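You operate a simulated robot arm through the tools that you are given. There is no shell and no other tool. Be economical: measure what you need, move in short steps, check, and stop when the job is done.

The job below is to be done with a simulated two-armed robot. You get a single attempt, and the scene is never put back.

TASK
Fetch the thermometer and set it on the grey pad on the top of the near stack. Take the tray on the navy outline on the press bench and put it away on the top of the sorting table. Switch the tester switch on. Pick up the jar from the top of the test bench with one hand, pass it to the other hand and put it on the deck of the half pallet. Take the block from the top of the test bench and leave it on the shelf of the order bench. Open the far table drawer, take the cloth on the top of the test bench and put it away in the inside of the far table drawer, then shut the drawer. Fetch the carton from the shelf under the right filler and set it on the top of the pallet stack. Put the lot box on the far end of the white table away on the front ledge of the well cabinet. Take the cell tray on the top of the pallet stack and put it away on the right end of the chute bench. Fetch the purple press block from the top of the wall table and set it in the grey tray there. Fetch the stone from the spot at p23 and set it on the top of the sample table. Close the liners drawer. Do these in any order. Set down upright: jar, lot box, press block.

Only the result counts: the job must be done as asked and must still hold three seconds after the hand-in. Knocking over, shifting, dropping, spilling or breaking anything else fails it. Flat cloth is picked up by pressing the open fingertips on it (5 to 10 N) and closing them slowly along it; thin cloth reads only 2 to 8 mm in the jaws.

THE ROBOT
Two 7-joint arms with two-finger parallel grippers on one trunk, on a base that drives. Base frame: it is fixed to the floor where the robot stands at the start and does not move with it; the origin is under the middle of the robot, x ahead of it, y to its left, z up. Lengths are in m, angles in rad, forces in N, time in s.
The left shoulder is at the start at [0.07, 0.134, 0.926], the right one opposite. With the tool pointing down near the work surface each hand reaches from about 0.1 to 0.46 m from the robot's upright axis, wherever it stands, measured 20 degrees to its own side. Places, roughly: block (22x5x5 cm) [2.8, -3.6, 0.8]; carton [-3.5, 5, 0.25]; cell tray (24x19x3 cm) [-4.9, 3.2, 1.1]; cloth (10x6x3 cm) [3, -3.6, 0.8]; deck of the half pallet [3, 1.4, 0.1]; far table drawer [-3.4, 3.1, 0.6]; front ledge of the well cabinet (50x15 cm) [-4.04, -3.76, 0.62]; grey tray (40x26x9 cm) [-5.8, 2.2, 0.8]; inside of the far table drawer [-3.5, 3.1, 0.6]; jar (6x6x16 cm) [2.9, -2.9, 0.9]; liners drawer [-2.2, 2.2, 0.3]; lot box [-3.75, 3.5, 0.75]; pad (24x18x3 cm) [0.7, -0.8, 0.7]; press block [-5.75, 1.75, 0.75]; right end of the chute bench [-5.7, 0.8, 0.8]; shelf of the order bench [0.3, -3.4, 0.4]; stone (3x2x2 cm) [-5.7, 0.3, 0.8]; tester switch [3, -2.4, 0.8]; thermometer [0.5, 0.25, 0.5]; top of the pallet stack [-4.8, 3.6, 1.1]; top of the sample table [-5.5, -0.9, 0.9]; top of the sorting table (58x23 cm) [1.12, 5, 0.86]; tray [2.75, -1.25, 0.75]. Payload 1.57 kg a hand.
The TCP of each hand is the grasp point between the finger pads, 0.03 m short of the fingertips. In the tool frame z runs along the fingers and y along their closing line. The gripper opens to 0.08 m. The fingers are 0.017 m wide and 0.012 m thick; the gripper's body (0.04 by 0.082 m) begins 0.08 m behind the TCP.
Orientation is that of the tool frame in the base frame, as a unit quaternion [x, y, z, w]. With the fingers straight down and closing along the base's y, the tool's x points along the base's -x, its y along +y and its z along -z.

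THE INTERFACE
- The arms move only by the tool nudge_tool. It takes "left_plan", "right_plan" or both (then of equal length, played together; a hand with none holds still); each is a list that holds one entry, the list of rows, each a list of 7 numbers: the turn, a rotation vector about the base's x, y, z in rad, then the shift along the base's x, y, z in m, then the opening, from 0 (shut) to 1 (fully open). In form: [[[ax, ay, az, dx, dy, dz, gripper], ...]]. A call has 1 to 12 rows; each row shifts and turns the commanded pose from where the row before left it. Rows are played at 5 a second. More than 0.05 m and 0.15 rad between two rows, or a gripper value outside its range, and nothing of the call is played. Where a pose cannot be reached the arm comes as near as it can. A force on the tool above 40 N (or 10 N above the force at the start of the call, whichever is more), or a blocked arm, ends the call early, and 0.2 s more pass. Each finger travels about 0.153 m/s and halts on what it meets, pressing with about 29 N; the grip force reading is that of the motor and also rises with nothing between the fingers. The clock runs only during rows and for 0.2 s after the last one: add rows that do not move to give the fingers time. It gives the time, the measured TCP pose, the force on the tool (base axes), the opening and the grip force at its end, in the units of the frame above (readings bear some noise), with the torque about the TCP (base axes, N m) and any sound that the robot's microphone picked up, and new pictures: "views" is both (left out), scene, wrist or none (wrist: the cameras of the hands that moved).
- Cameras (640 x 400 px; columns grow to the right, rows downward): "scene" is now at [0.1296, 0.0291, 1.145]; the picture's right is [0.36, -0.93, 0.00], its down [-0.61, -0.23, -0.76] and it looks along [0.71, 0.27, -0.65] (base axes); focal length 281 px, centre (320, 200). "left" rides on the left gripper at [0.072, 0.007, -0.122] in its tool frame; the picture's right is [-0.09, 1.00, 0.00], its down [-0.84, -0.08, -0.54] and it looks along [-0.54, -0.05, 0.84] (tool axes); focal length 238 px, centre (320, 200). "right" rides on the right gripper at [0.072, -0.007, -0.122] in its tool frame; the picture's right is [0.09, 1.00, 0.00], its down [-0.84, 0.08, -0.54] and it looks along [-0.54, 0.05, 0.84] (tool axes); focal length 238 px, centre (320, 200). There is no depth. A picture from a camera that has moved, and an enlarged one, comes with that camera's place and axes in the base frame and with its lens.
- lift_body(by): slides the trunk up (or, below 0, down) by that many m; the arms and the scene camera ride with it, the base frame stays. It gives what a move gives, with no picture.
- roll_base(legs): drives the robot by 1 to 6 legs, each [ahead, left, turn to the left] in m, m and rad, along the robot's own axes; the way and the turn of a leg run together, so that a leg with both is an arc; at most 1.5 m and 3.142 rad a leg. The arms and the cameras ride along, it lands a little off, and it stops where it bumps. It gives what a move gives, and a new picture of the scene camera.
- aim_head(pan, tilt): turns the head with the scene camera to pan (to the left, within 1.501 rad either way) and tilt (down, from -0.506 to 1.204), counted from straight ahead of the robot. It gives what a move gives, and a new picture of the scene camera.
- inspect(camera, box): a new picture of the part [left, top, right, bottom] of that camera's present view, enlarged. It takes no simulated time.
- hand_in(): hands the job in; it is judged then, once.

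Work in short steps. Places have to be worked out from the pictures, the camera data and where the tool is seen: move nearer, look again, correct. Check each grasp and each placing, and mend what went wrong. You have 577 turns and 360 pictures in all, those below and enlarged ones among them. Open the grippers and draw the arms clear of the work before you hand the job in, unless the task says otherwise; then end with one line.

The tools are called as a command line: name --argument value ..., lists and objects as JSON in quotes. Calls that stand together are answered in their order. nudge_tool: Moves the arms, as the interface text tells. Its arguments: {"type":"object","properties":{"left_plan":{"type":"array","items":{"type":"array","items":{"type":"array","items":{"type":"number"}}}},"right_plan":{"type":"array","items":{"type":"array","items":{"type":"array","items":{"type":"number"}}}},"views":{"type":"string","enum":["both","scene","wrist","none"]}},"required":[]} The other tools are called the same way: lift_body (by) slides the trunk up or down; roll_base (legs) drives the base; aim_head (pan, tilt) turns the head that bears the scene camera; inspect (camera, box) takes an enlarged picture of a part of a camera's view; hand_in () hands the job in.

At the start:

```text
time: 0.0
left_tcp_pos: [0.4416, 0.3141, 0.8337]
left_tool_rot: [0.0, 1.0, 0.0, 0.001]
left_wrist_force: [-0.1, 1.1, 0.0]
left_moment: [-0.01, 0.0, -0.02]
left_grip_width: 0.08
left_grasp_force: 0.1
right_tcp_pos: [0.3877, -0.0412, 0.819]
right_tool_rot: [0.0, 1.0, 0.0, 0.0]
right_wrist_force: [0.2, -0.3, -0.3]
right_moment: [-0.01, 0.01, 0.0]
right_grip_width: 0.0802
right_grasp_force: 0.1
trunk travel left (down, up): [-0.5, 0.44]
robot x, y, heading: [-0.0015, 0.0012, 0.002]
head pan, tilt: [0.365, 0.714]
```

scene: 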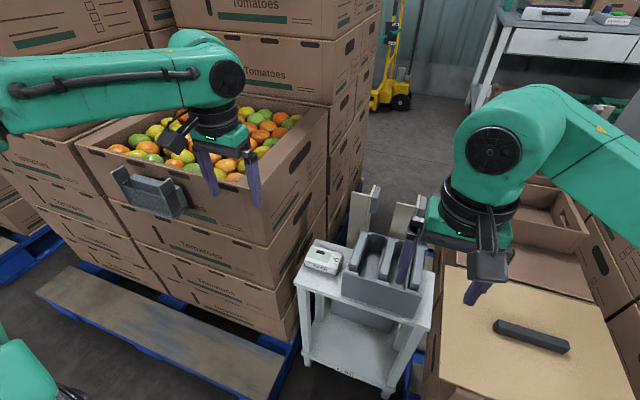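
right: 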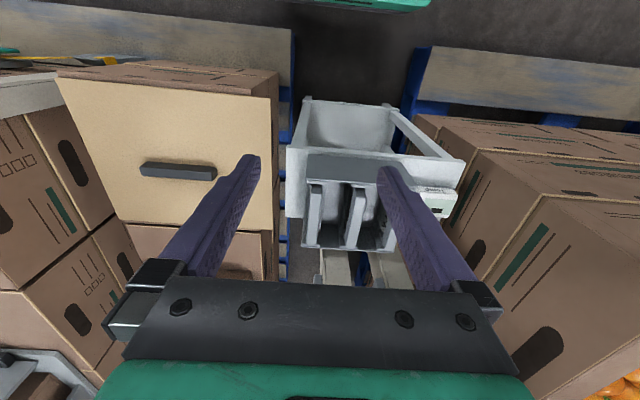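
left: 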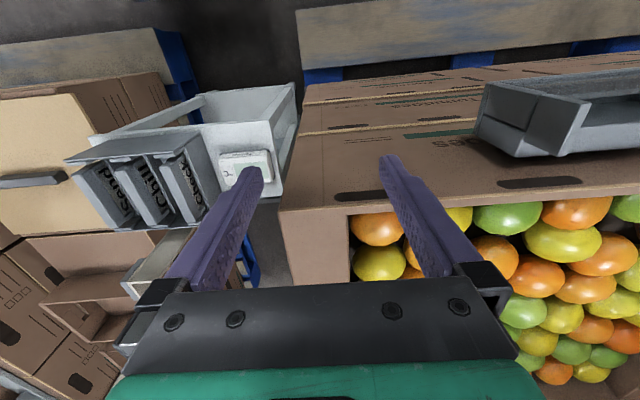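

I start by enlarging the scene around the small cart, where the thermometer should be.

inspect --camera "scene" --box '[280, 180, 480, 400]'

inspect --camera "left" --box '[40, 60, 320, 260]'

```text
1.82 times, centred on (380, 290) of scene
camera zoom: at [0.1296, 0.0291, 1.145], right [0.36, -0.93, 0.0], down [-0.61, -0.23, -0.76], along [0.71, 0.27, -0.65], focal length 511 px, centre (211, 36)
```

zoom: 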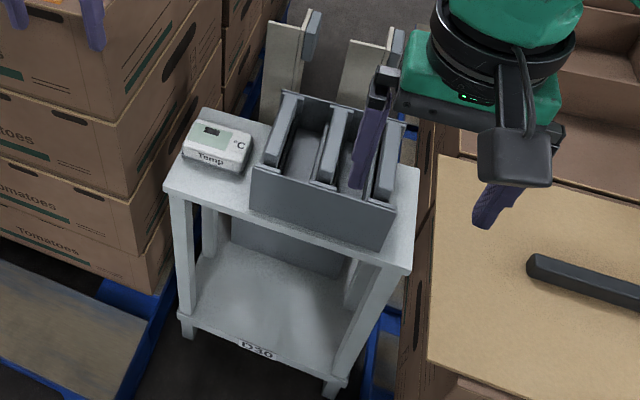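

```text
2.00 times, centred on (180, 160) of left
camera zoom: at [0.3695, 0.323, 0.9545], right [0.09, 1.0, 0.0], down [0.84, -0.08, 0.54], along [0.54, -0.05, -0.84], focal length 477 px, centre (600, 280)
```

zoom: 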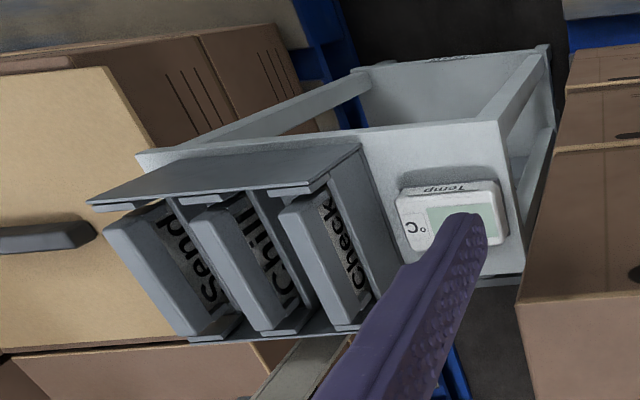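

Triangulating the two views puts the thermometer's top near (0.54, 0.18, 0.575), about 0.095 m along y and 0.06 m along x. I swing the left hand over it, turning the jaws so they close along x.

nudge_tool --left_plan '[[[0, 0, 0.143, 0.0, -0.013, 0, 1], [0, 0, 0.143, 0.0, -0.013, 0, 1], [0, 0, 0.143, 0.0, -0.013, 0, 1], [0, 0, 0.143, 0.0, -0.013, 0, 1], [0, 0, 0.143, 0.0, -0.013, 0, 1], [0, 0, 0.143, 0.0, -0.013, 0, 1], [0, 0, 0.143, 0.01, -0.013, 0, 1], [0, 0, 0.143, 0.01, -0.013, 0, 1], [0, 0, 0.143, 0.01, -0.013, 0, 1], [0, 0, 0.143, 0.01, -0.013, 0, 1], [0, 0, 0.141, 0.01, -0.005, 0, 1]]]' --views "none"

lift_body --by -0.12

nudge_tool --left_plan '[[[0, 0, 0, 0.02, 0, 0, 1], [0, 0, 0, 0.02, 0, 0, 1]]]'

```text
time: 2.4
left_tcp_pos: [0.4916, 0.1796, 0.8341]
left_tool_rot: [0.708, -0.706, -0.002, 0.0]
left_wrist_force: [0.1, 0.2, -0.2]
left_moment: [-0.02, 0.03, 0.0]
left_grip_width: 0.08
left_grasp_force: 0.0
right_tcp_pos: [0.388, -0.0414, 0.8196]
right_tool_rot: [0.001, 1.0, 0.0, 0.0]
right_wrist_force: [0.9, 0.8, 0.3]
right_moment: [0.02, 0.0, -0.03]
right_grip_width: 0.0799
right_grasp_force: 0.0
trunk travel left (down, up): [-0.5, 0.44]
robot x, y, heading: [-0.0004, -0.0025, 0.0]
head pan, tilt: [0.365, 0.714]
```

```text
time: 3.9
left_tcp_pos: [0.4914, 0.1795, 0.7141]
left_tool_rot: [0.708, -0.706, 0.0, 0.0]
left_wrist_force: [-1.0, 0.2, -0.2]
left_moment: [0.02, 0.01, 0.02]
left_grip_width: 0.0799
left_grasp_force: 0.1
right_tcp_pos: [0.3874, -0.0409, 0.7001]
right_tool_rot: [0.0, 1.0, 0.0, 0.0]
right_wrist_force: [0.5, -1.0, -0.1]
right_moment: [-0.02, 0.01, -0.02]
right_grip_width: 0.0801
right_grasp_force: 0.0
trunk travel left (down, up): [-0.38, 0.56]
robot x, y, heading: [-0.0016, 0.0002, -0.0]
head pan, tilt: [0.365, 0.714]
```

```text
time: 4.5
left_tcp_pos: [0.5305, 0.1812, 0.7127]
left_tool_rot: [0.708, -0.706, 0.001, 0.0]
left_wrist_force: [-0.1, 0.9, 0.1]
left_moment: [0.01, 0.0, -0.02]
left_grip_width: 0.0801
left_grasp_force: 0.1
right_tcp_pos: [0.3873, -0.0407, 0.6994]
right_tool_rot: [0.0, 1.0, -0.001, 0.001]
right_wrist_force: [0.2, 0.6, -1.0]
right_moment: [0.0, -0.01, -0.07]
right_grip_width: 0.0801
right_grasp_force: 0.0
trunk travel left (down, up): [-0.38, 0.56]
robot x, y, heading: [-0.002, -0.0005, 0.001]
head pan, tilt: [0.365, 0.714]
camera scene: at [0.1302, 0.0292, 1.0249], right [0.36, -0.93, 0.0], down [-0.61, -0.23, -0.76], along [0.71, 0.27, -0.66], focal length 281 px, centre (320, 200)
camera left: at [0.5243, 0.1101, 0.834], right [-1.0, 0.09, 0.0], down [0.08, 0.84, 0.54], along [0.05, 0.54, -0.84], focal length 238 px, centre (320, 200)
```

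scene: 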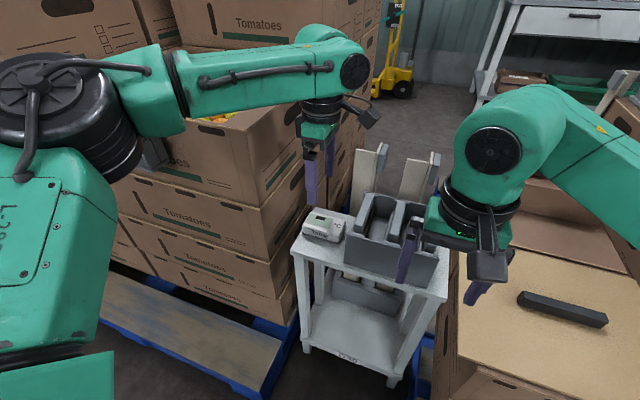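
left: 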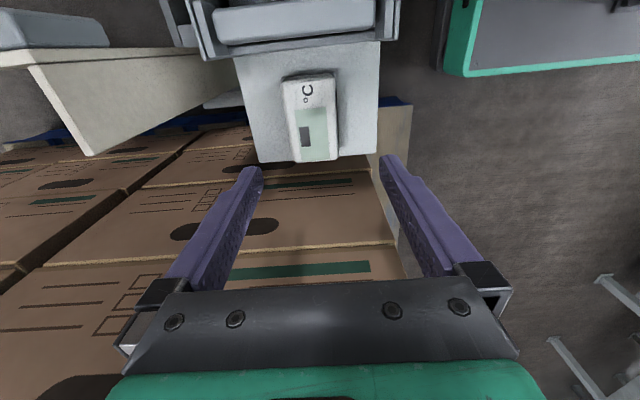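

The thermometer's centre is at about (0.538, 0.178) and it lies square to x and y. I go down over it and stop just above the table.

nudge_tool --left_plan '[[[0, 0, 0, 0.008, -0.003, -0.03, 1], [0, 0, 0, 0, 0, -0.03, 1], [0, 0, 0, 0, 0, -0.03, 1], [0, 0, 0, 0, 0, -0.03, 1]]]'

```text
time: 5.5
left_tcp_pos: [0.5321, 0.1783, 0.5958]
left_tool_rot: [0.708, -0.707, 0.001, -0.001]
left_wrist_force: [0.1, 0.0, -0.4]
left_moment: [-0.06, -0.02, -0.01]
left_grip_width: 0.0801
left_grasp_force: 0.1
left hand out of reach, approached as far as the arm can: row 4
right_tcp_pos: [0.3873, -0.0405, 0.6985]
right_tool_rot: [0.0, 1.0, 0.0, 0.0]
right_wrist_force: [0.1, 0.3, 0.1]
right_moment: [0.01, -0.02, -0.01]
right_grip_width: 0.0801
right_grasp_force: 0.1
trunk travel left (down, up): [-0.38, 0.56]
robot x, y, heading: [-0.0002, 0.0029, -0.0]
head pan, tilt: [0.365, 0.714]
camera scene: at [0.1297, 0.0291, 1.025], right [0.36, -0.93, 0.0], down [-0.61, -0.23, -0.76], along [0.71, 0.27, -0.65], focal length 281 px, centre (320, 200)
camera left: at [0.5256, 0.1083, 0.7174], right [-1.0, 0.09, 0.0], down [0.08, 0.84, 0.54], along [0.05, 0.54, -0.84], focal length 238 px, centre (320, 200)
```

scene: 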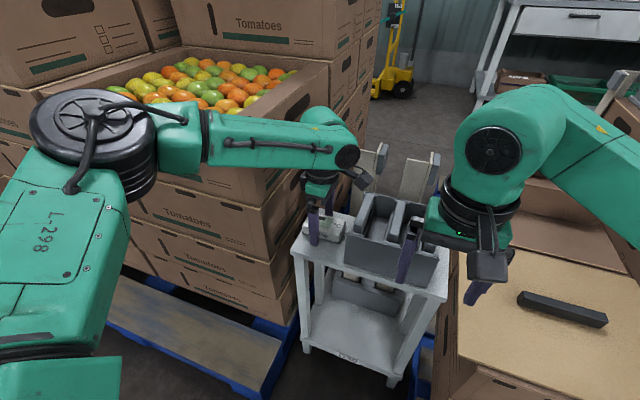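
left: 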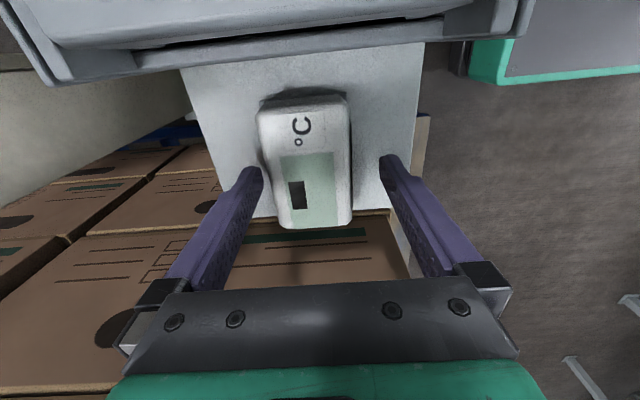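

The arm is at the end of its reach but well placed. I slide the trunk down 15 mm to bring the fingertips just above the table, then close.

lift_body --by -0.015

nudge_tool --left_plan '[[[0, 0, 0, 0, 0, 0, 0.5], [0, 0, 0, 0, 0, 0, 0.3], [0, 0, 0, 0, 0, 0, 0.0], [0, 0, 0, 0, 0, 0, 0.0]]]' --views "wrist"

```text
time: 6.1
left_tcp_pos: [0.5333, 0.179, 0.5817]
left_tool_rot: [0.707, -0.707, 0.0, -0.001]
left_wrist_force: [-0.1, 0.6, 4.6]
left_moment: [0.02, 0.24, -0.06]
left_grip_width: 0.0803
left_grasp_force: 0.1
right_tcp_pos: [0.3875, -0.0416, 0.6839]
right_tool_rot: [0.0, 1.0, 0.0, -0.001]
right_wrist_force: [-1.1, -1.1, -0.6]
right_moment: [0.03, -0.01, -0.02]
right_grip_width: 0.0801
right_grasp_force: 0.1
trunk travel left (down, up): [-0.365, 0.575]
robot x, y, heading: [0.0004, 0.0013, -0.006]
head pan, tilt: [0.365, 0.714]
```

```text
time: 7.1
left_tcp_pos: [0.5326, 0.1799, 0.5815]
left_tool_rot: [0.707, -0.707, 0.0, 0.0]
left_wrist_force: [-2.4, -0.8, 5.3]
left_moment: [-0.18, 0.21, -0.04]
left_grip_width: 0.0535
left_grasp_force: 29.0
right_tcp_pos: [0.3866, -0.0411, 0.6842]
right_tool_rot: [0.0, 1.0, -0.001, 0.002]
right_wrist_force: [-0.8, -0.2, 0.1]
right_moment: [0.01, 0.0, 0.0]
right_grip_width: 0.08
right_grasp_force: 0.0
trunk travel left (down, up): [-0.365, 0.575]
robot x, y, heading: [0.0018, -0.0009, 0.0]
head pan, tilt: [0.365, 0.714]
camera left: at [0.5249, 0.1081, 0.7033], right [-1.0, 0.09, 0.0], down [0.08, 0.84, 0.54], along [0.05, 0.54, -0.84], focal length 238 px, centre (320, 200)
```

left: 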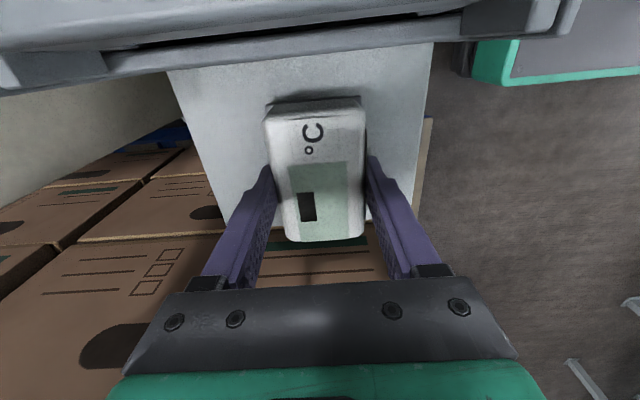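

The thermometer is gripped at 53 mm. I lift with the trunk, draw the hand in, and look to the right for the pad.

lift_body --by 0.22

nudge_tool --left_plan '[[[0, 0, 0, -0.04, 0, 0, 0], [0, 0, 0, -0.04, 0, 0.0, 0], [0, 0, 0, -0.04, 0, 0, 0], [0, 0, 0, -0.04, 0, 0, 0]]]' --right_plan '[[[0, 0, 0, -0.03, -0.03, 0, 1], [0, 0, 0, -0.03, -0.03, 0, 1], [0, 0, 0, 0, -0.03, 0, 1], [0, 0, 0, 0, -0.03, 0, 1]]]' --views "none"

aim_head --pan -0.7 --tilt 0.6

```text
time: 9.5
left_tcp_pos: [0.5325, 0.1783, 0.8007]
left_tool_rot: [0.708, -0.706, -0.001, 0.001]
left_wrist_force: [-0.5, 0.5, -1.4]
left_moment: [0.02, -0.02, 0.01]
left_grip_width: 0.0534
left_grasp_force: 29.1
right_tcp_pos: [0.3868, -0.0416, 0.9043]
right_tool_rot: [0.0, 1.0, 0.0, -0.001]
right_wrist_force: [-0.2, 0.2, 0.2]
right_moment: [0.03, 0.02, -0.01]
right_grip_width: 0.0799
right_grasp_force: 0.1
trunk travel left (down, up): [-0.585, 0.355]
robot x, y, heading: [-0.0024, -0.0008, -0.003]
head pan, tilt: [0.365, 0.714]
```

```text
time: 10.5
left_tcp_pos: [0.3686, 0.1771, 0.8008]
left_tool_rot: [0.708, -0.707, 0.002, -0.002]
left_wrist_force: [-1.1, 0.6, -1.4]
left_moment: [0.03, -0.02, 0.03]
left_grip_width: 0.0535
left_grasp_force: 29.2
right_tcp_pos: [0.3227, -0.1624, 0.9038]
right_tool_rot: [0.0, 1.0, 0.001, 0.001]
right_wrist_force: [0.2, 0.3, -0.5]
right_moment: [0.02, -0.02, 0.0]
right_grip_width: 0.08
right_grasp_force: 0.1
trunk travel left (down, up): [-0.585, 0.355]
robot x, y, heading: [-0.0012, 0.0008, -0.0]
head pan, tilt: [0.365, 0.714]
```

```text
time: 11.8
left_tcp_pos: [0.3717, 0.1778, 0.7992]
left_tool_rot: [0.707, -0.707, 0.0, 0.0]
left_wrist_force: [-0.8, 0.5, -1.1]
left_moment: [-0.01, -0.01, -0.01]
left_grip_width: 0.0534
left_grasp_force: 29.2
right_tcp_pos: [0.3265, -0.1596, 0.9044]
right_tool_rot: [0.0, 1.0, 0.0, 0.0]
right_wrist_force: [0.7, -0.3, -0.2]
right_moment: [0.01, 0.0, 0.0]
right_grip_width: 0.0801
right_grasp_force: 0.2
trunk travel left (down, up): [-0.585, 0.355]
robot x, y, heading: [0.0017, 0.0008, -0.001]
head pan, tilt: [-0.7, 0.6]
camera scene: at [0.1186, -0.0579, 1.2398], right [-0.64, -0.77, 0.0], down [-0.43, 0.36, -0.82], along [0.63, -0.53, -0.57], focal length 281 px, centre (320, 200)
```

scene: 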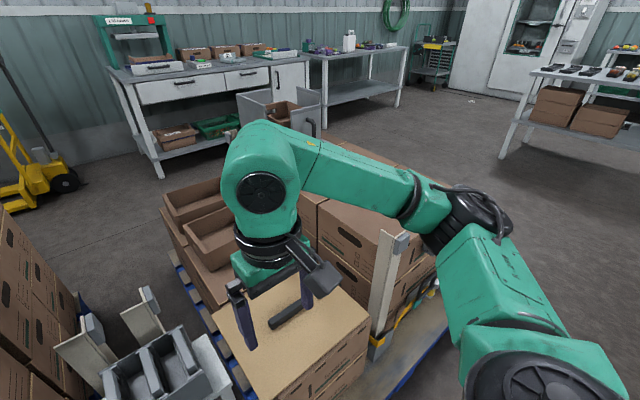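

The near stack is behind my right arm and its pallet edge runs at about x 0.35–0.45. I draw both hands further in and strafe right.

nudge_tool --left_plan '[[[0, 0, 0, -0.04, 0, 0.04, 0], [0, 0, 0, -0.04, 0, 0.04, 0]]]' --right_plan '[[[0, 0, 0, -0.03, 0, 0, 1], [0, 0, 0, -0.03, 0, 0, 1]]]' --views "none"

roll_base --legs '[[0, -0.75, 0]]'

aim_head --pan 0.1 --tilt 0.75

```text
refused: row 1 steps farther than a row can; nothing moved
```

```text
time: 15.9
left_tcp_pos: [0.3711, -0.5794, 0.7993]
left_tool_rot: [0.708, -0.707, 0.0, 0.0]
left_wrist_force: [0.5, 0.0, -1.6]
left_moment: [0.01, 0.0, -0.04]
left_grip_width: 0.0536
left_grasp_force: 29.1
right_tcp_pos: [0.3258, -0.9178, 0.9029]
right_tool_rot: [0.0, 1.0, 0.0, 0.0]
right_wrist_force: [-0.4, 0.1, -0.5]
right_moment: [-0.02, -0.02, -0.01]
right_grip_width: 0.0802
right_grasp_force: 0.1
trunk travel left (down, up): [-0.585, 0.355]
robot x, y, heading: [0.0022, -0.7566, 0.002]
head pan, tilt: [-0.7, 0.6]
camera scene: at [0.1188, -0.8151, 1.2398], right [-0.64, -0.77, 0.0], down [-0.43, 0.36, -0.82], along [0.63, -0.53, -0.57], focal length 281 px, centre (320, 200)
```

scene: 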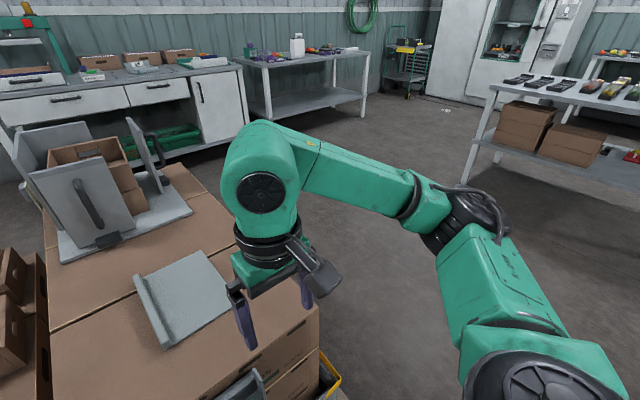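

```text
time: 17.0
left_tcp_pos: [0.3716, -0.5791, 0.7994]
left_tool_rot: [0.708, -0.706, 0.0, 0.0]
left_wrist_force: [-0.5, 0.2, -2.3]
left_moment: [0.0, 0.01, 0.03]
left_grip_width: 0.0532
left_grasp_force: 28.9
right_tcp_pos: [0.3253, -0.9192, 0.9036]
right_tool_rot: [-0.001, 1.0, 0.0, 0.0]
right_wrist_force: [0.2, 0.4, 0.6]
right_moment: [0.02, 0.02, 0.0]
right_grip_width: 0.08
right_grasp_force: 0.0
trunk travel left (down, up): [-0.585, 0.355]
robot x, y, heading: [0.0004, -0.7537, 0.003]
head pan, tilt: [0.099, 0.75]
camera scene: at [0.1336, -0.75, 1.2269], right [0.1, -1.0, 0.0], down [-0.68, -0.07, -0.73], along [0.73, 0.07, -0.68], focal length 281 px, centre (320, 200)
```

scene: 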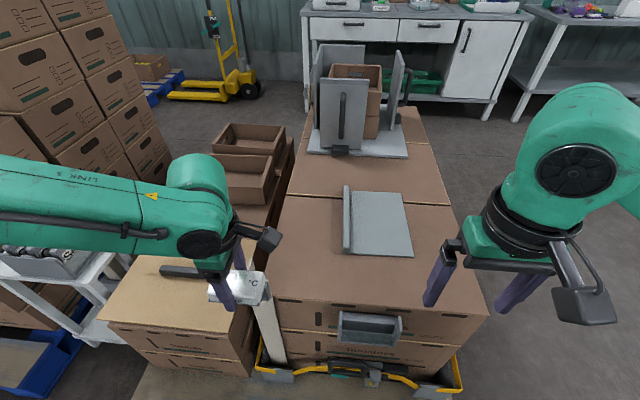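

The pad spans about x 0.51–0.74, y −0.78 to −0.93. I shift right so my left hand faces it and look down at the clearance ahead of the base.

roll_base --legs '[[0.0, -0.24, 0]]'

aim_head --pan 0.2 --tilt 1.15

```text
time: 18.8
left_tcp_pos: [0.372, -0.8122, 0.7994]
left_tool_rot: [0.708, -0.707, 0.0, 0.0]
left_wrist_force: [0.0, 0.0, -1.6]
left_moment: [0.02, 0.03, 0.04]
left_grip_width: 0.0532
left_grasp_force: 29.0
right_tcp_pos: [0.326, -1.15, 0.903]
right_tool_rot: [-0.001, 1.0, -0.001, 0.001]
right_wrist_force: [-0.5, 0.2, -0.1]
right_moment: [0.03, 0.02, -0.01]
right_grip_width: 0.08
right_grasp_force: 0.0
trunk travel left (down, up): [-0.585, 0.355]
robot x, y, heading: [0.0009, -0.9879, 0.0]
head pan, tilt: [0.099, 0.75]
camera scene: at [0.1338, -0.9832, 1.2269], right [0.1, -0.99, 0.0], down [-0.68, -0.07, -0.73], along [0.73, 0.07, -0.68], focal length 281 px, centre (320, 200)
```

scene: 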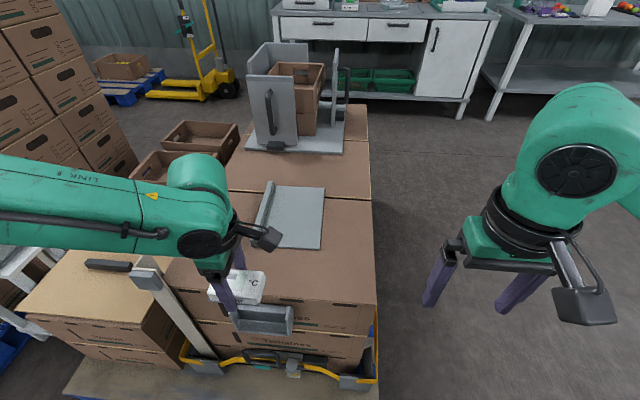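

```text
time: 19.6
left_tcp_pos: [0.3722, -0.812, 0.7992]
left_tool_rot: [0.707, -0.707, 0.0, 0.0]
left_wrist_force: [0.4, -0.3, -0.4]
left_moment: [0.03, 0.0, 0.02]
left_grip_width: 0.0535
left_grasp_force: 28.6
right_tcp_pos: [0.3252, -1.1513, 0.9033]
right_tool_rot: [-0.001, 1.0, 0.0, 0.0]
right_wrist_force: [0.0, -0.7, 0.9]
right_moment: [-0.01, 0.03, 0.0]
right_grip_width: 0.0798
right_grasp_force: 0.1
trunk travel left (down, up): [-0.585, 0.355]
robot x, y, heading: [0.0006, -0.9892, 0.001]
head pan, tilt: [0.201, 1.15]
camera scene: at [0.1098, -0.9793, 1.1981], right [0.2, -0.98, 0.0], down [-0.89, -0.18, -0.41], along [0.4, 0.08, -0.91], focal length 281 px, centre (320, 200)
```

scene: 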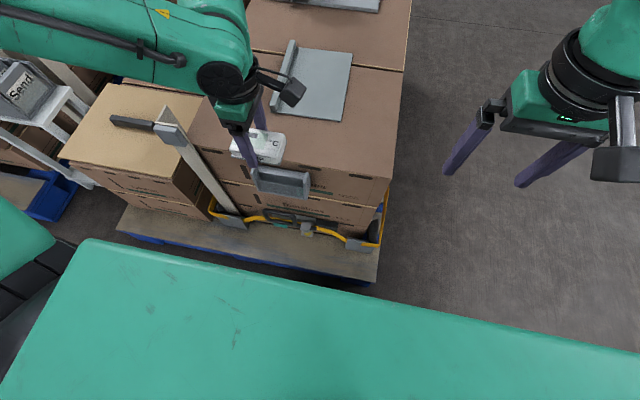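

Pallet edge sits only ~0.30 m ahead, so I come at the pad from the open floor on the stack's right side: strafe, drive forward, and turn left to face it.

roll_base --legs '[[0, -0.51, 0], [0.77, 0, 0], [0, 0, 1.571]]'

aim_head --pan 0.0 --tilt 0.9

```text
time: 30.2
left_tcp_pos: [0.5813, -1.1369, 0.7998]
left_tool_rot: [1.0, 0.008, 0.0, 0.0]
left_wrist_force: [0.6, 0.1, -0.9]
left_moment: [-0.01, -0.02, 0.01]
left_grip_width: 0.0532
left_grasp_force: 29.1
right_tcp_pos: [0.9207, -1.1774, 0.9026]
right_tool_rot: [0.713, -0.701, 0.0, 0.0]
right_wrist_force: [0.4, 0.7, 0.1]
right_moment: [0.02, 0.01, -0.01]
right_grip_width: 0.08
right_grasp_force: 0.1
trunk travel left (down, up): [-0.585, 0.355]
robot x, y, heading: [0.7672, -1.5018, 1.595]
head pan, tilt: [0.201, 1.15]
camera scene: at [0.7519, -1.3966, 1.1981], right [0.98, 0.21, 0.0], down [0.2, -0.89, -0.41], along [-0.09, 0.4, -0.91], focal length 281 px, centre (320, 200)
```

scene: 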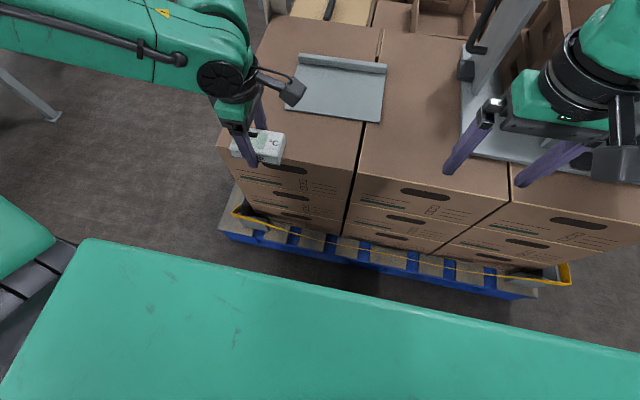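

```text
time: 31.0
left_tcp_pos: [0.5816, -1.1359, 0.7996]
left_tool_rot: [1.0, 0.008, 0.0, 0.0]
left_wrist_force: [0.3, 0.1, -0.9]
left_moment: [0.01, 0.0, 0.04]
left_grip_width: 0.0536
left_grasp_force: 28.5
right_tcp_pos: [0.921, -1.1753, 0.9033]
right_tool_rot: [0.712, -0.702, 0.0, 0.0]
right_wrist_force: [0.1, 0.0, 0.2]
right_moment: [-0.03, -0.01, 0.03]
right_grip_width: 0.0804
right_grasp_force: 0.0
trunk travel left (down, up): [-0.585, 0.355]
robot x, y, heading: [0.764, -1.5056, 1.584]
head pan, tilt: [0.0, 0.901]
camera scene: at [0.7635, -1.3794, 1.2149], right [1.0, 0.02, 0.0], down [0.01, -0.78, -0.62], along [-0.01, 0.62, -0.78], focal length 281 px, centre (320, 200)
```

scene: 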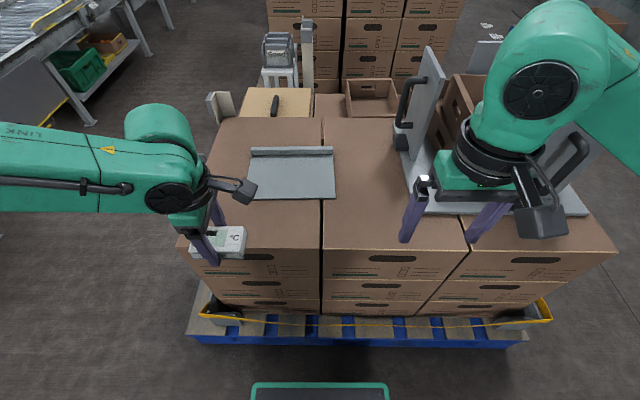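

The pad centre is near (0.69, −0.88). I edge 0.08 m forward and carry the thermometer over the pad.

roll_base --legs '[[0.08, 0, -0.015]]'

nudge_tool --left_plan '[[[0, 0, 0, 0.028, 0.039, 0, 0], [0, 0, 0, 0.028, 0.039, 0, 0], [0, 0, 0, 0.028, 0.039, 0, 0], [0, 0, 0, 0.026, 0.036, 0, 0], [0, 0, 0, 0, 0, 0, 0]]]'

```text
time: 32.0
left_tcp_pos: [0.5854, -1.0552, 0.8001]
left_tool_rot: [1.0, 0.0, 0.001, 0.0]
left_wrist_force: [-0.7, -0.3, -2.0]
left_moment: [0.01, -0.04, -0.01]
left_grip_width: 0.0533
left_grasp_force: 29.4
right_tcp_pos: [0.9239, -1.0985, 0.9034]
right_tool_rot: [-0.707, 0.707, 0.0, 0.0]
right_wrist_force: [0.3, 0.3, -0.2]
right_moment: [0.0, 0.01, 0.0]
right_grip_width: 0.0801
right_grasp_force: 0.0
trunk travel left (down, up): [-0.585, 0.355]
robot x, y, heading: [0.7651, -1.4246, 1.573]
head pan, tilt: [0.0, 0.901]
camera scene: at [0.7646, -1.2987, 1.2149], right [1.0, 0.0, 0.0], down [0.0, -0.78, -0.62], along [0.0, 0.62, -0.78], focal length 281 px, centre (320, 200)
```

scene: 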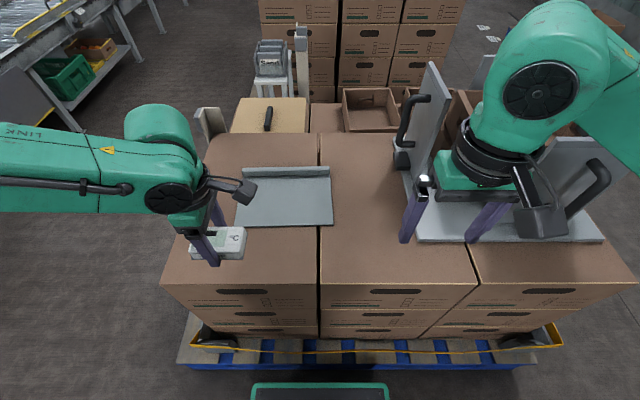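

```text
time: 33.2
left_tcp_pos: [0.6559, -0.941, 0.8122]
left_tool_rot: [1.0, 0.002, 0.001, -0.001]
left_wrist_force: [0.0, 0.7, -1.3]
left_moment: [-0.01, 0.01, -0.01]
left_grip_width: 0.053
left_grasp_force: 29.2
left hand out of reach, approached as far as the arm can: row 3, 4
right_tcp_pos: [0.9259, -1.0973, 0.9038]
right_tool_rot: [0.708, -0.706, 0.0, 0.0]
right_wrist_force: [-0.3, 0.6, -0.3]
right_moment: [-0.04, -0.02, -0.01]
right_grip_width: 0.08
right_grasp_force: 0.1
trunk travel left (down, up): [-0.585, 0.355]
robot x, y, heading: [0.7636, -1.4253, 1.573]
head pan, tilt: [0.0, 0.901]
camera scene: at [0.7646, -1.2987, 1.2149], right [1.0, 0.0, 0.0], down [0.0, -0.78, -0.62], along [0.0, 0.62, -0.78], focal length 281 px, centre (320, 200)
camera left: at [0.727, -0.9464, 0.9331], right [-0.09, -1.0, 0.0], down [-0.84, 0.08, 0.54], along [-0.54, 0.05, -0.84], focal length 238 px, centre (320, 200)
```

scene: 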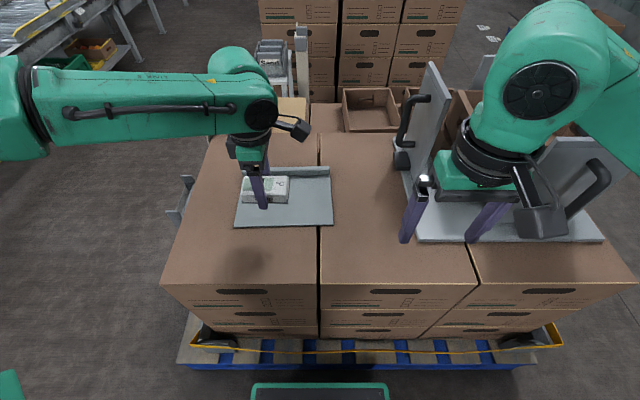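
left: 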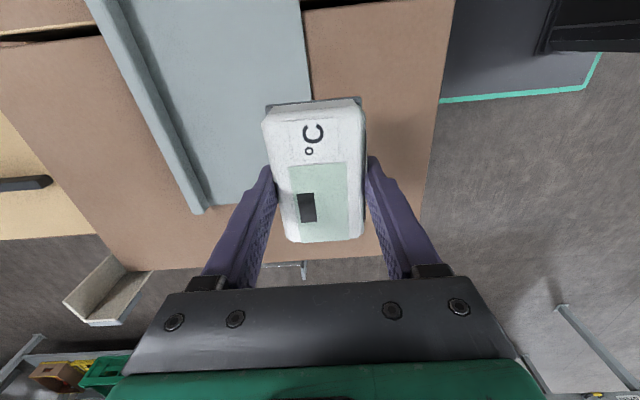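

The pad lies at about x 0.585–0.80, y −0.935 to −0.79, so I need about 0.08 m more in y. I slide the trunk down 0.05 m for more reach, creep 0.02 m forward, and extend.

lift_body --by -0.05

roll_base --legs '[[0.025, 0, 0]]'

nudge_tool --left_plan '[[[0, 0, 0, 0.02, 0.02, 0, 0], [0, 0, 0, 0.02, 0.02, 0, 0], [0, 0, 0, 0, 0.015, 0, 0], [0, 0, 0, 0, 0, 0, 0]]]' --views "wrist"

```text
time: 34.2
left_tcp_pos: [0.6558, -0.9428, 0.7626]
left_tool_rot: [1.0, 0.001, 0.002, -0.001]
left_wrist_force: [-1.2, -0.4, -1.1]
left_moment: [-0.02, -0.04, 0.01]
left_grip_width: 0.0533
left_grasp_force: 29.0
right_tcp_pos: [0.924, -1.098, 0.8544]
right_tool_rot: [0.708, -0.707, 0.001, -0.001]
right_wrist_force: [0.2, 0.0, 0.6]
right_moment: [-0.02, -0.02, 0.02]
right_grip_width: 0.0798
right_grasp_force: 0.1
trunk travel left (down, up): [-0.535, 0.405]
robot x, y, heading: [0.7667, -1.4219, 1.574]
head pan, tilt: [0.0, 0.901]
```

```text
time: 35.0
left_tcp_pos: [0.6553, -0.9162, 0.7612]
left_tool_rot: [1.0, 0.0, 0.001, -0.002]
left_wrist_force: [0.6, 0.0, -1.2]
left_moment: [0.02, -0.01, -0.02]
left_grip_width: 0.0531
left_grasp_force: 29.0
right_tcp_pos: [0.9251, -1.0729, 0.8536]
right_tool_rot: [0.708, -0.706, 0.001, 0.001]
right_wrist_force: [1.5, 0.6, -0.6]
right_moment: [-0.01, -0.01, 0.0]
right_grip_width: 0.08
right_grasp_force: 0.1
trunk travel left (down, up): [-0.535, 0.405]
robot x, y, heading: [0.764, -1.4015, 1.567]
head pan, tilt: [0.0, 0.901]
camera scene: at [0.7647, -1.2748, 1.1651], right [1.0, 0.0, 0.0], down [0.0, -0.78, -0.62], along [0.0, 0.62, -0.78], focal length 281 px, centre (320, 200)
```

scene: 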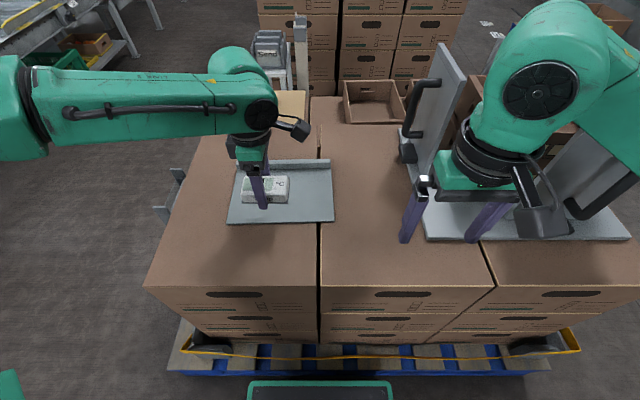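

```text
time: 36.0
left_tcp_pos: [0.6497, -0.9087, 0.7724]
left_tool_rot: [1.0, 0.001, 0.001, -0.001]
left_wrist_force: [0.0, 0.1, -1.0]
left_moment: [0.01, -0.01, 0.0]
left_grip_width: 0.0534
left_grasp_force: 28.8
left hand out of reach, approached as far as the arm can: row 1, 2, 3
right_tcp_pos: [0.9244, -1.0739, 0.8551]
right_tool_rot: [0.708, -0.706, -0.001, 0.0]
right_wrist_force: [-0.3, 0.2, -0.6]
right_moment: [-0.02, -0.01, 0.03]
right_grip_width: 0.0799
right_grasp_force: 0.1
trunk travel left (down, up): [-0.535, 0.405]
robot x, y, heading: [0.7646, -1.4032, 1.57]
head pan, tilt: [0.0, 0.901]
camera left: at [0.7216, -0.9138, 0.8932], right [-0.09, -1.0, 0.0], down [-0.84, 0.07, 0.54], along [-0.54, 0.05, -0.84], focal length 238 px, centre (320, 200)
```

left: 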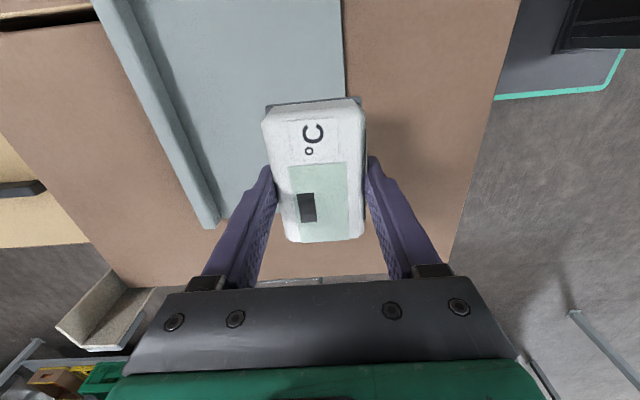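

Reach is at its limit here. I strafe 0.05 m right to line the shoulder up with the pad, then try a bit further and lower.

roll_base --legs '[[0, -0.05, 0]]'

nudge_tool --left_plan '[[[0, 0, 0, -0.01, 0, -0.02, 0], [0, 0, 0, 0, 0.02, -0.01, 0], [0, 0, 0, 0, 0.02, 0, 0], [0, 0, 0, 0, 0, 0, 0]]]' --views "wrist"

```text
time: 36.9
left_tcp_pos: [0.6999, -0.9096, 0.7718]
left_tool_rot: [1.0, 0.001, 0.001, -0.002]
left_wrist_force: [0.5, 0.6, -1.6]
left_moment: [0.01, 0.06, 0.01]
left_grip_width: 0.053
left_grasp_force: 29.1
right_tcp_pos: [0.9756, -1.0742, 0.8542]
right_tool_rot: [0.708, -0.706, 0.0, 0.0]
right_wrist_force: [0.0, -0.2, 0.1]
right_moment: [-0.03, 0.01, -0.04]
right_grip_width: 0.0804
right_grasp_force: 0.0
trunk travel left (down, up): [-0.535, 0.405]
robot x, y, heading: [0.8142, -1.3993, 1.572]
head pan, tilt: [0.0, 0.901]
camera scene: at [0.815, -1.2744, 1.165], right [1.0, 0.0, 0.0], down [0.0, -0.78, -0.62], along [0.0, 0.62, -0.78], focal length 281 px, centre (320, 200)
```

scene: 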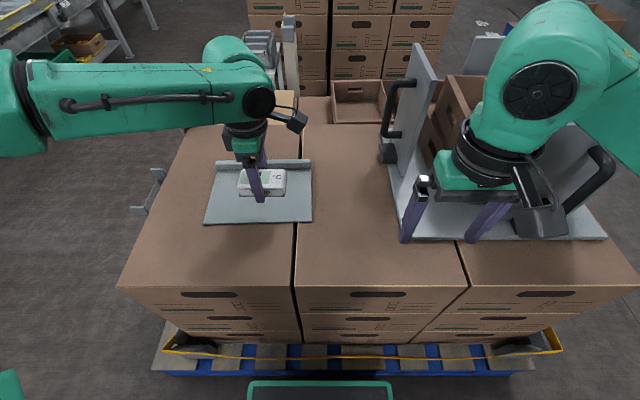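

```text
time: 37.9
left_tcp_pos: [0.6708, -0.8904, 0.7487]
left_tool_rot: [1.0, 0.002, 0.002, -0.003]
left_wrist_force: [-0.3, -0.3, -0.7]
left_moment: [0.02, 0.0, -0.05]
left_grip_width: 0.0531
left_grasp_force: 28.7
left hand out of reach, approached as far as the arm can: row 2, 3
right_tcp_pos: [0.9744, -1.0739, 0.8544]
right_tool_rot: [0.708, -0.706, 0.0, 0.0]
right_wrist_force: [-0.5, -0.7, 0.1]
right_moment: [0.01, -0.01, -0.01]
right_grip_width: 0.08
right_grasp_force: 0.0
trunk travel left (down, up): [-0.535, 0.405]
robot x, y, heading: [0.8145, -1.3995, 1.57]
head pan, tilt: [0.0, 0.901]
camera left: at [0.7429, -0.8962, 0.8706], right [-0.09, -1.0, 0.0], down [-0.84, 0.07, 0.54], along [-0.54, 0.05, -0.84], focal length 238 px, centre (320, 200)
```

left: 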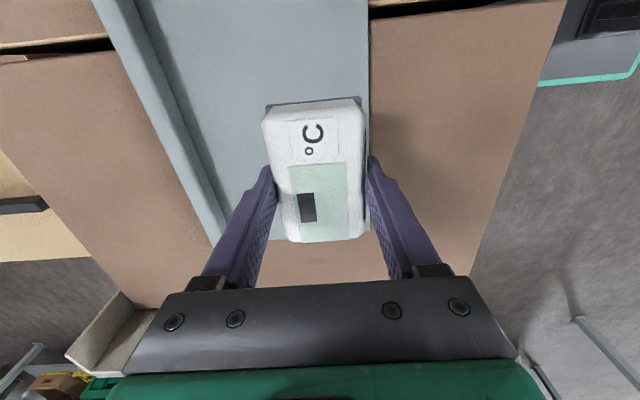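

Closer. Shifting the base a bit more to the right gave reach before, so I repeat that and extend again.

roll_base --legs '[[0.01, -0.05, 0]]'

nudge_tool --left_plan '[[[0, 0, 0, -0.015, 0.01, 0, 0], [0, 0, 0, -0.01, 0.015, 0, 0], [0, 0, 0, 0, 0, 0, 0]]]' --views "wrist"

```text
time: 38.8
left_tcp_pos: [0.7214, -0.8807, 0.7485]
left_tool_rot: [1.0, 0.001, 0.002, -0.003]
left_wrist_force: [-0.3, -0.7, -0.7]
left_moment: [0.02, 0.0, -0.03]
left_grip_width: 0.053
left_grasp_force: 28.8
right_tcp_pos: [1.0248, -1.0637, 0.8532]
right_tool_rot: [0.707, -0.707, -0.001, 0.0]
right_wrist_force: [0.4, -0.8, -0.7]
right_moment: [0.02, 0.02, 0.0]
right_grip_width: 0.0799
right_grasp_force: 0.0
trunk travel left (down, up): [-0.535, 0.405]
robot x, y, heading: [0.864, -1.3926, 1.575]
head pan, tilt: [0.0, 0.901]
camera scene: at [0.8649, -1.2643, 1.165], right [1.0, 0.0, 0.0], down [0.0, -0.78, -0.62], along [0.0, 0.62, -0.78], focal length 281 px, centre (320, 200)
```

scene: 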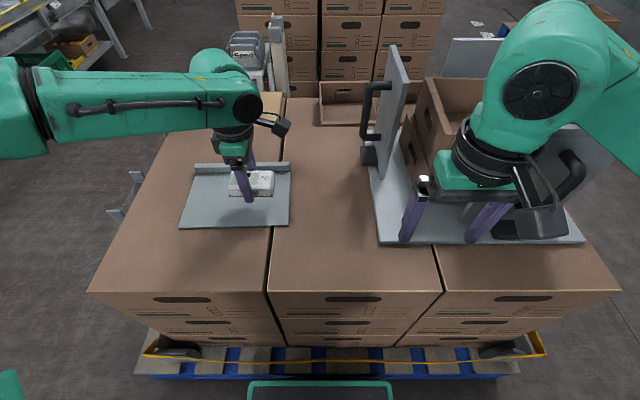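

```text
time: 39.6
left_tcp_pos: [0.6943, -0.8606, 0.7494]
left_tool_rot: [1.0, 0.001, 0.003, -0.003]
left_wrist_force: [-0.5, -0.4, -0.7]
left_moment: [0.04, 0.01, 0.02]
left_grip_width: 0.0534
left_grasp_force: 29.4
left hand out of reach, approached as far as the arm can: row 2
right_tcp_pos: [1.0259, -1.0644, 0.8538]
right_tool_rot: [-0.707, 0.708, 0.0, 0.0]
right_wrist_force: [-0.3, 0.5, 0.3]
right_moment: [0.03, 0.0, -0.03]
right_grip_width: 0.08
right_grasp_force: 0.1
trunk travel left (down, up): [-0.535, 0.405]
robot x, y, heading: [0.8653, -1.3932, 1.573]
head pan, tilt: [0.0, 0.901]
camera left: at [0.7653, -0.8672, 0.8715], right [-0.09, -1.0, -0.01], down [-0.84, 0.07, 0.54], along [-0.54, 0.06, -0.84], focal length 238 px, centre (320, 200)
```

left: 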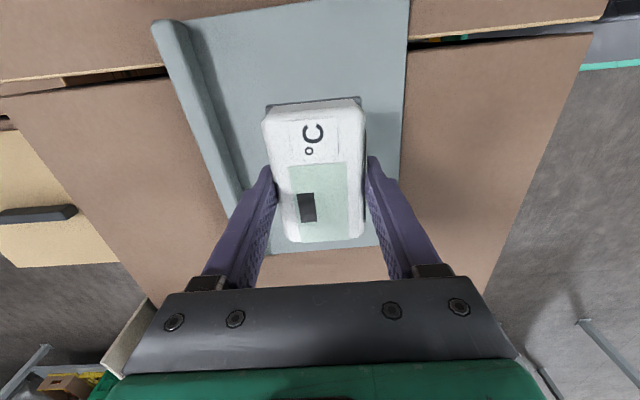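

The thermometer is now centred over the pad. I lower with the trunk in small steps until I feel contact.

lift_body --by -0.015

lift_body --by -0.01

```text
time: 40.2
left_tcp_pos: [0.6945, -0.8601, 0.7351]
left_tool_rot: [1.0, 0.002, 0.003, -0.004]
left_wrist_force: [0.2, -0.2, -1.2]
left_moment: [0.0, 0.01, 0.0]
left_grip_width: 0.0534
left_grasp_force: 29.3
right_tcp_pos: [1.0238, -1.0642, 0.8385]
right_tool_rot: [-0.707, 0.708, 0.0, 0.0]
right_wrist_force: [-0.3, 0.4, 0.8]
right_moment: [-0.03, -0.02, -0.03]
right_grip_width: 0.0799
right_grasp_force: 0.0
trunk travel left (down, up): [-0.52, 0.42]
robot x, y, heading: [0.8607, -1.3887, 1.569]
head pan, tilt: [0.0, 0.901]
```

```text
time: 40.8
left_tcp_pos: [0.6956, -0.86, 0.7245]
left_tool_rot: [1.0, 0.001, 0.002, -0.004]
left_wrist_force: [-0.4, 0.5, -0.8]
left_moment: [0.01, 0.02, -0.03]
left_grip_width: 0.0533
left_grasp_force: 29.2
right_tcp_pos: [1.0238, -1.0643, 0.8279]
right_tool_rot: [0.707, -0.707, -0.001, 0.0]
right_wrist_force: [0.5, -1.0, 0.3]
right_moment: [0.01, -0.02, -0.02]
right_grip_width: 0.08
right_grasp_force: 0.1
trunk travel left (down, up): [-0.51, 0.43]
robot x, y, heading: [0.8649, -1.3898, 1.57]
head pan, tilt: [0.0, 0.901]
```

nudge_tool --left_plan '[[[0, 0, 0, 0, 0, 0, 0]]]' --views "wrist"

lift_body --by -0.01

lift_body --by -0.01

```text
time: 41.2
left_tcp_pos: [0.6948, -0.8611, 0.7253]
left_tool_rot: [1.0, 0.0, 0.002, -0.004]
left_wrist_force: [-0.4, -0.1, -1.0]
left_moment: [-0.02, 0.0, 0.01]
left_grip_width: 0.0532
left_grasp_force: 28.5
right_tcp_pos: [1.0255, -1.0642, 0.8292]
right_tool_rot: [0.707, -0.707, 0.0, 0.0]
right_wrist_force: [0.1, 0.1, 0.1]
right_moment: [0.02, -0.02, -0.01]
right_grip_width: 0.0799
right_grasp_force: 0.0
trunk travel left (down, up): [-0.51, 0.43]
robot x, y, heading: [0.8623, -1.3902, 1.573]
head pan, tilt: [0.0, 0.901]
camera left: at [0.7655, -0.8671, 0.8464], right [-0.09, -1.0, -0.01], down [-0.84, 0.07, 0.54], along [-0.54, 0.06, -0.84], focal length 238 px, centre (320, 200)
```

left: 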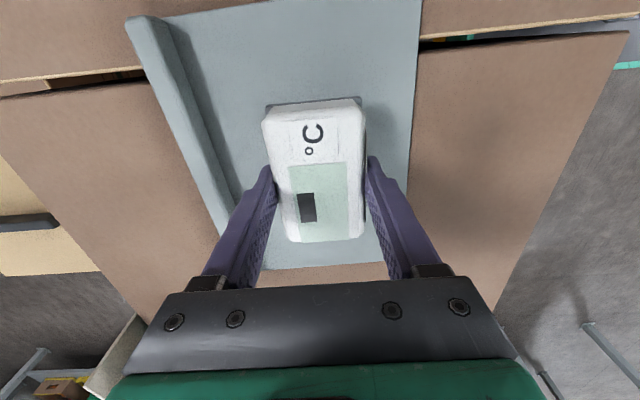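

```text
time: 41.8
left_tcp_pos: [0.6951, -0.8597, 0.7151]
left_tool_rot: [1.0, 0.001, 0.003, -0.004]
left_wrist_force: [-0.8, 0.3, -0.7]
left_moment: [0.02, 0.0, 0.0]
left_grip_width: 0.0533
left_grasp_force: 29.6
right_tcp_pos: [1.0249, -1.0635, 0.8189]
right_tool_rot: [-0.707, 0.707, 0.0, 0.0]
right_wrist_force: [-1.1, 0.6, 0.6]
right_moment: [0.0, -0.05, 0.01]
right_grip_width: 0.0798
right_grasp_force: 0.1
trunk travel left (down, up): [-0.5, 0.44]
robot x, y, heading: [0.8597, -1.3951, 1.572]
head pan, tilt: [0.0, 0.901]
```

```text
time: 42.4
left_tcp_pos: [0.6947, -0.861, 0.7062]
left_tool_rot: [1.0, 0.001, 0.002, -0.004]
left_wrist_force: [-1.2, -0.5, 0.1]
left_moment: [0.01, -0.03, 0.03]
left_grip_width: 0.0532
left_grasp_force: 29.1
right_tcp_pos: [1.0227, -1.0639, 0.8084]
right_tool_rot: [-0.707, 0.707, 0.0, 0.0]
right_wrist_force: [0.8, -0.5, 0.1]
right_moment: [0.0, -0.02, -0.04]
right_grip_width: 0.08
right_grasp_force: 0.1
trunk travel left (down, up): [-0.49, 0.45]
robot x, y, heading: [0.8601, -1.3894, 1.571]
head pan, tilt: [0.0, 0.901]
```

No contact yet. The right hand is coming down near the fixture, so I raise it and keep lowering in small steps.

nudge_tool --right_plan '[[[0, 0, 0, 0, -0.02, 0.04, 1], [0, 0, 0, 0, -0.02, 0.04, 1], [0, 0, 0, 0, -0.02, 0.04, 1]]]' --views "none"

lift_body --by -0.01

lift_body --by -0.01

```text
time: 43.2
left_tcp_pos: [0.6944, -0.8614, 0.7057]
left_tool_rot: [1.0, 0.001, 0.003, -0.005]
left_wrist_force: [0.8, 0.7, -0.1]
left_moment: [0.02, -0.01, 0.02]
left_grip_width: 0.053
left_grasp_force: 29.6
right_tcp_pos: [1.0231, -1.1255, 0.9312]
right_tool_rot: [0.707, -0.707, 0.001, 0.001]
right_wrist_force: [1.1, -0.9, 0.1]
right_moment: [0.01, -0.03, -0.02]
right_grip_width: 0.08
right_grasp_force: 0.0
trunk travel left (down, up): [-0.49, 0.45]
robot x, y, heading: [0.8599, -1.39, 1.571]
head pan, tilt: [0.0, 0.901]
```

```text
time: 43.8
left_tcp_pos: [0.6946, -0.8607, 0.6946]
left_tool_rot: [1.0, 0.001, 0.002, -0.004]
left_wrist_force: [-0.8, -1.1, -0.7]
left_moment: [-0.02, -0.04, 0.0]
left_grip_width: 0.0534
left_grasp_force: 29.1
right_tcp_pos: [1.024, -1.1226, 0.9203]
right_tool_rot: [0.708, -0.706, 0.0, 0.001]
right_wrist_force: [0.2, -0.2, -0.1]
right_moment: [0.0, 0.01, -0.04]
right_grip_width: 0.0799
right_grasp_force: 0.0
trunk travel left (down, up): [-0.48, 0.46]
robot x, y, heading: [0.866, -1.388, 1.569]
head pan, tilt: [0.0, 0.901]
```

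```text
time: 44.4
left_tcp_pos: [0.6957, -0.8616, 0.6903]
left_tool_rot: [1.0, 0.001, 0.002, -0.009]
left_wrist_force: [-3.9, 2.2, 26.8]
left_moment: [-0.75, 0.36, -0.11]
left_grip_width: 0.053
left_grasp_force: 29.4
right_tcp_pos: [1.0239, -1.1259, 0.9114]
right_tool_rot: [0.708, -0.707, -0.002, -0.001]
right_wrist_force: [-0.5, 0.6, 0.3]
right_moment: [0.0, -0.01, 0.02]
right_grip_width: 0.0802
right_grasp_force: 0.1
trunk travel left (down, up): [-0.47, 0.47]
robot x, y, heading: [0.865, -1.3908, 1.567]
head pan, tilt: [0.0, 0.901]
```

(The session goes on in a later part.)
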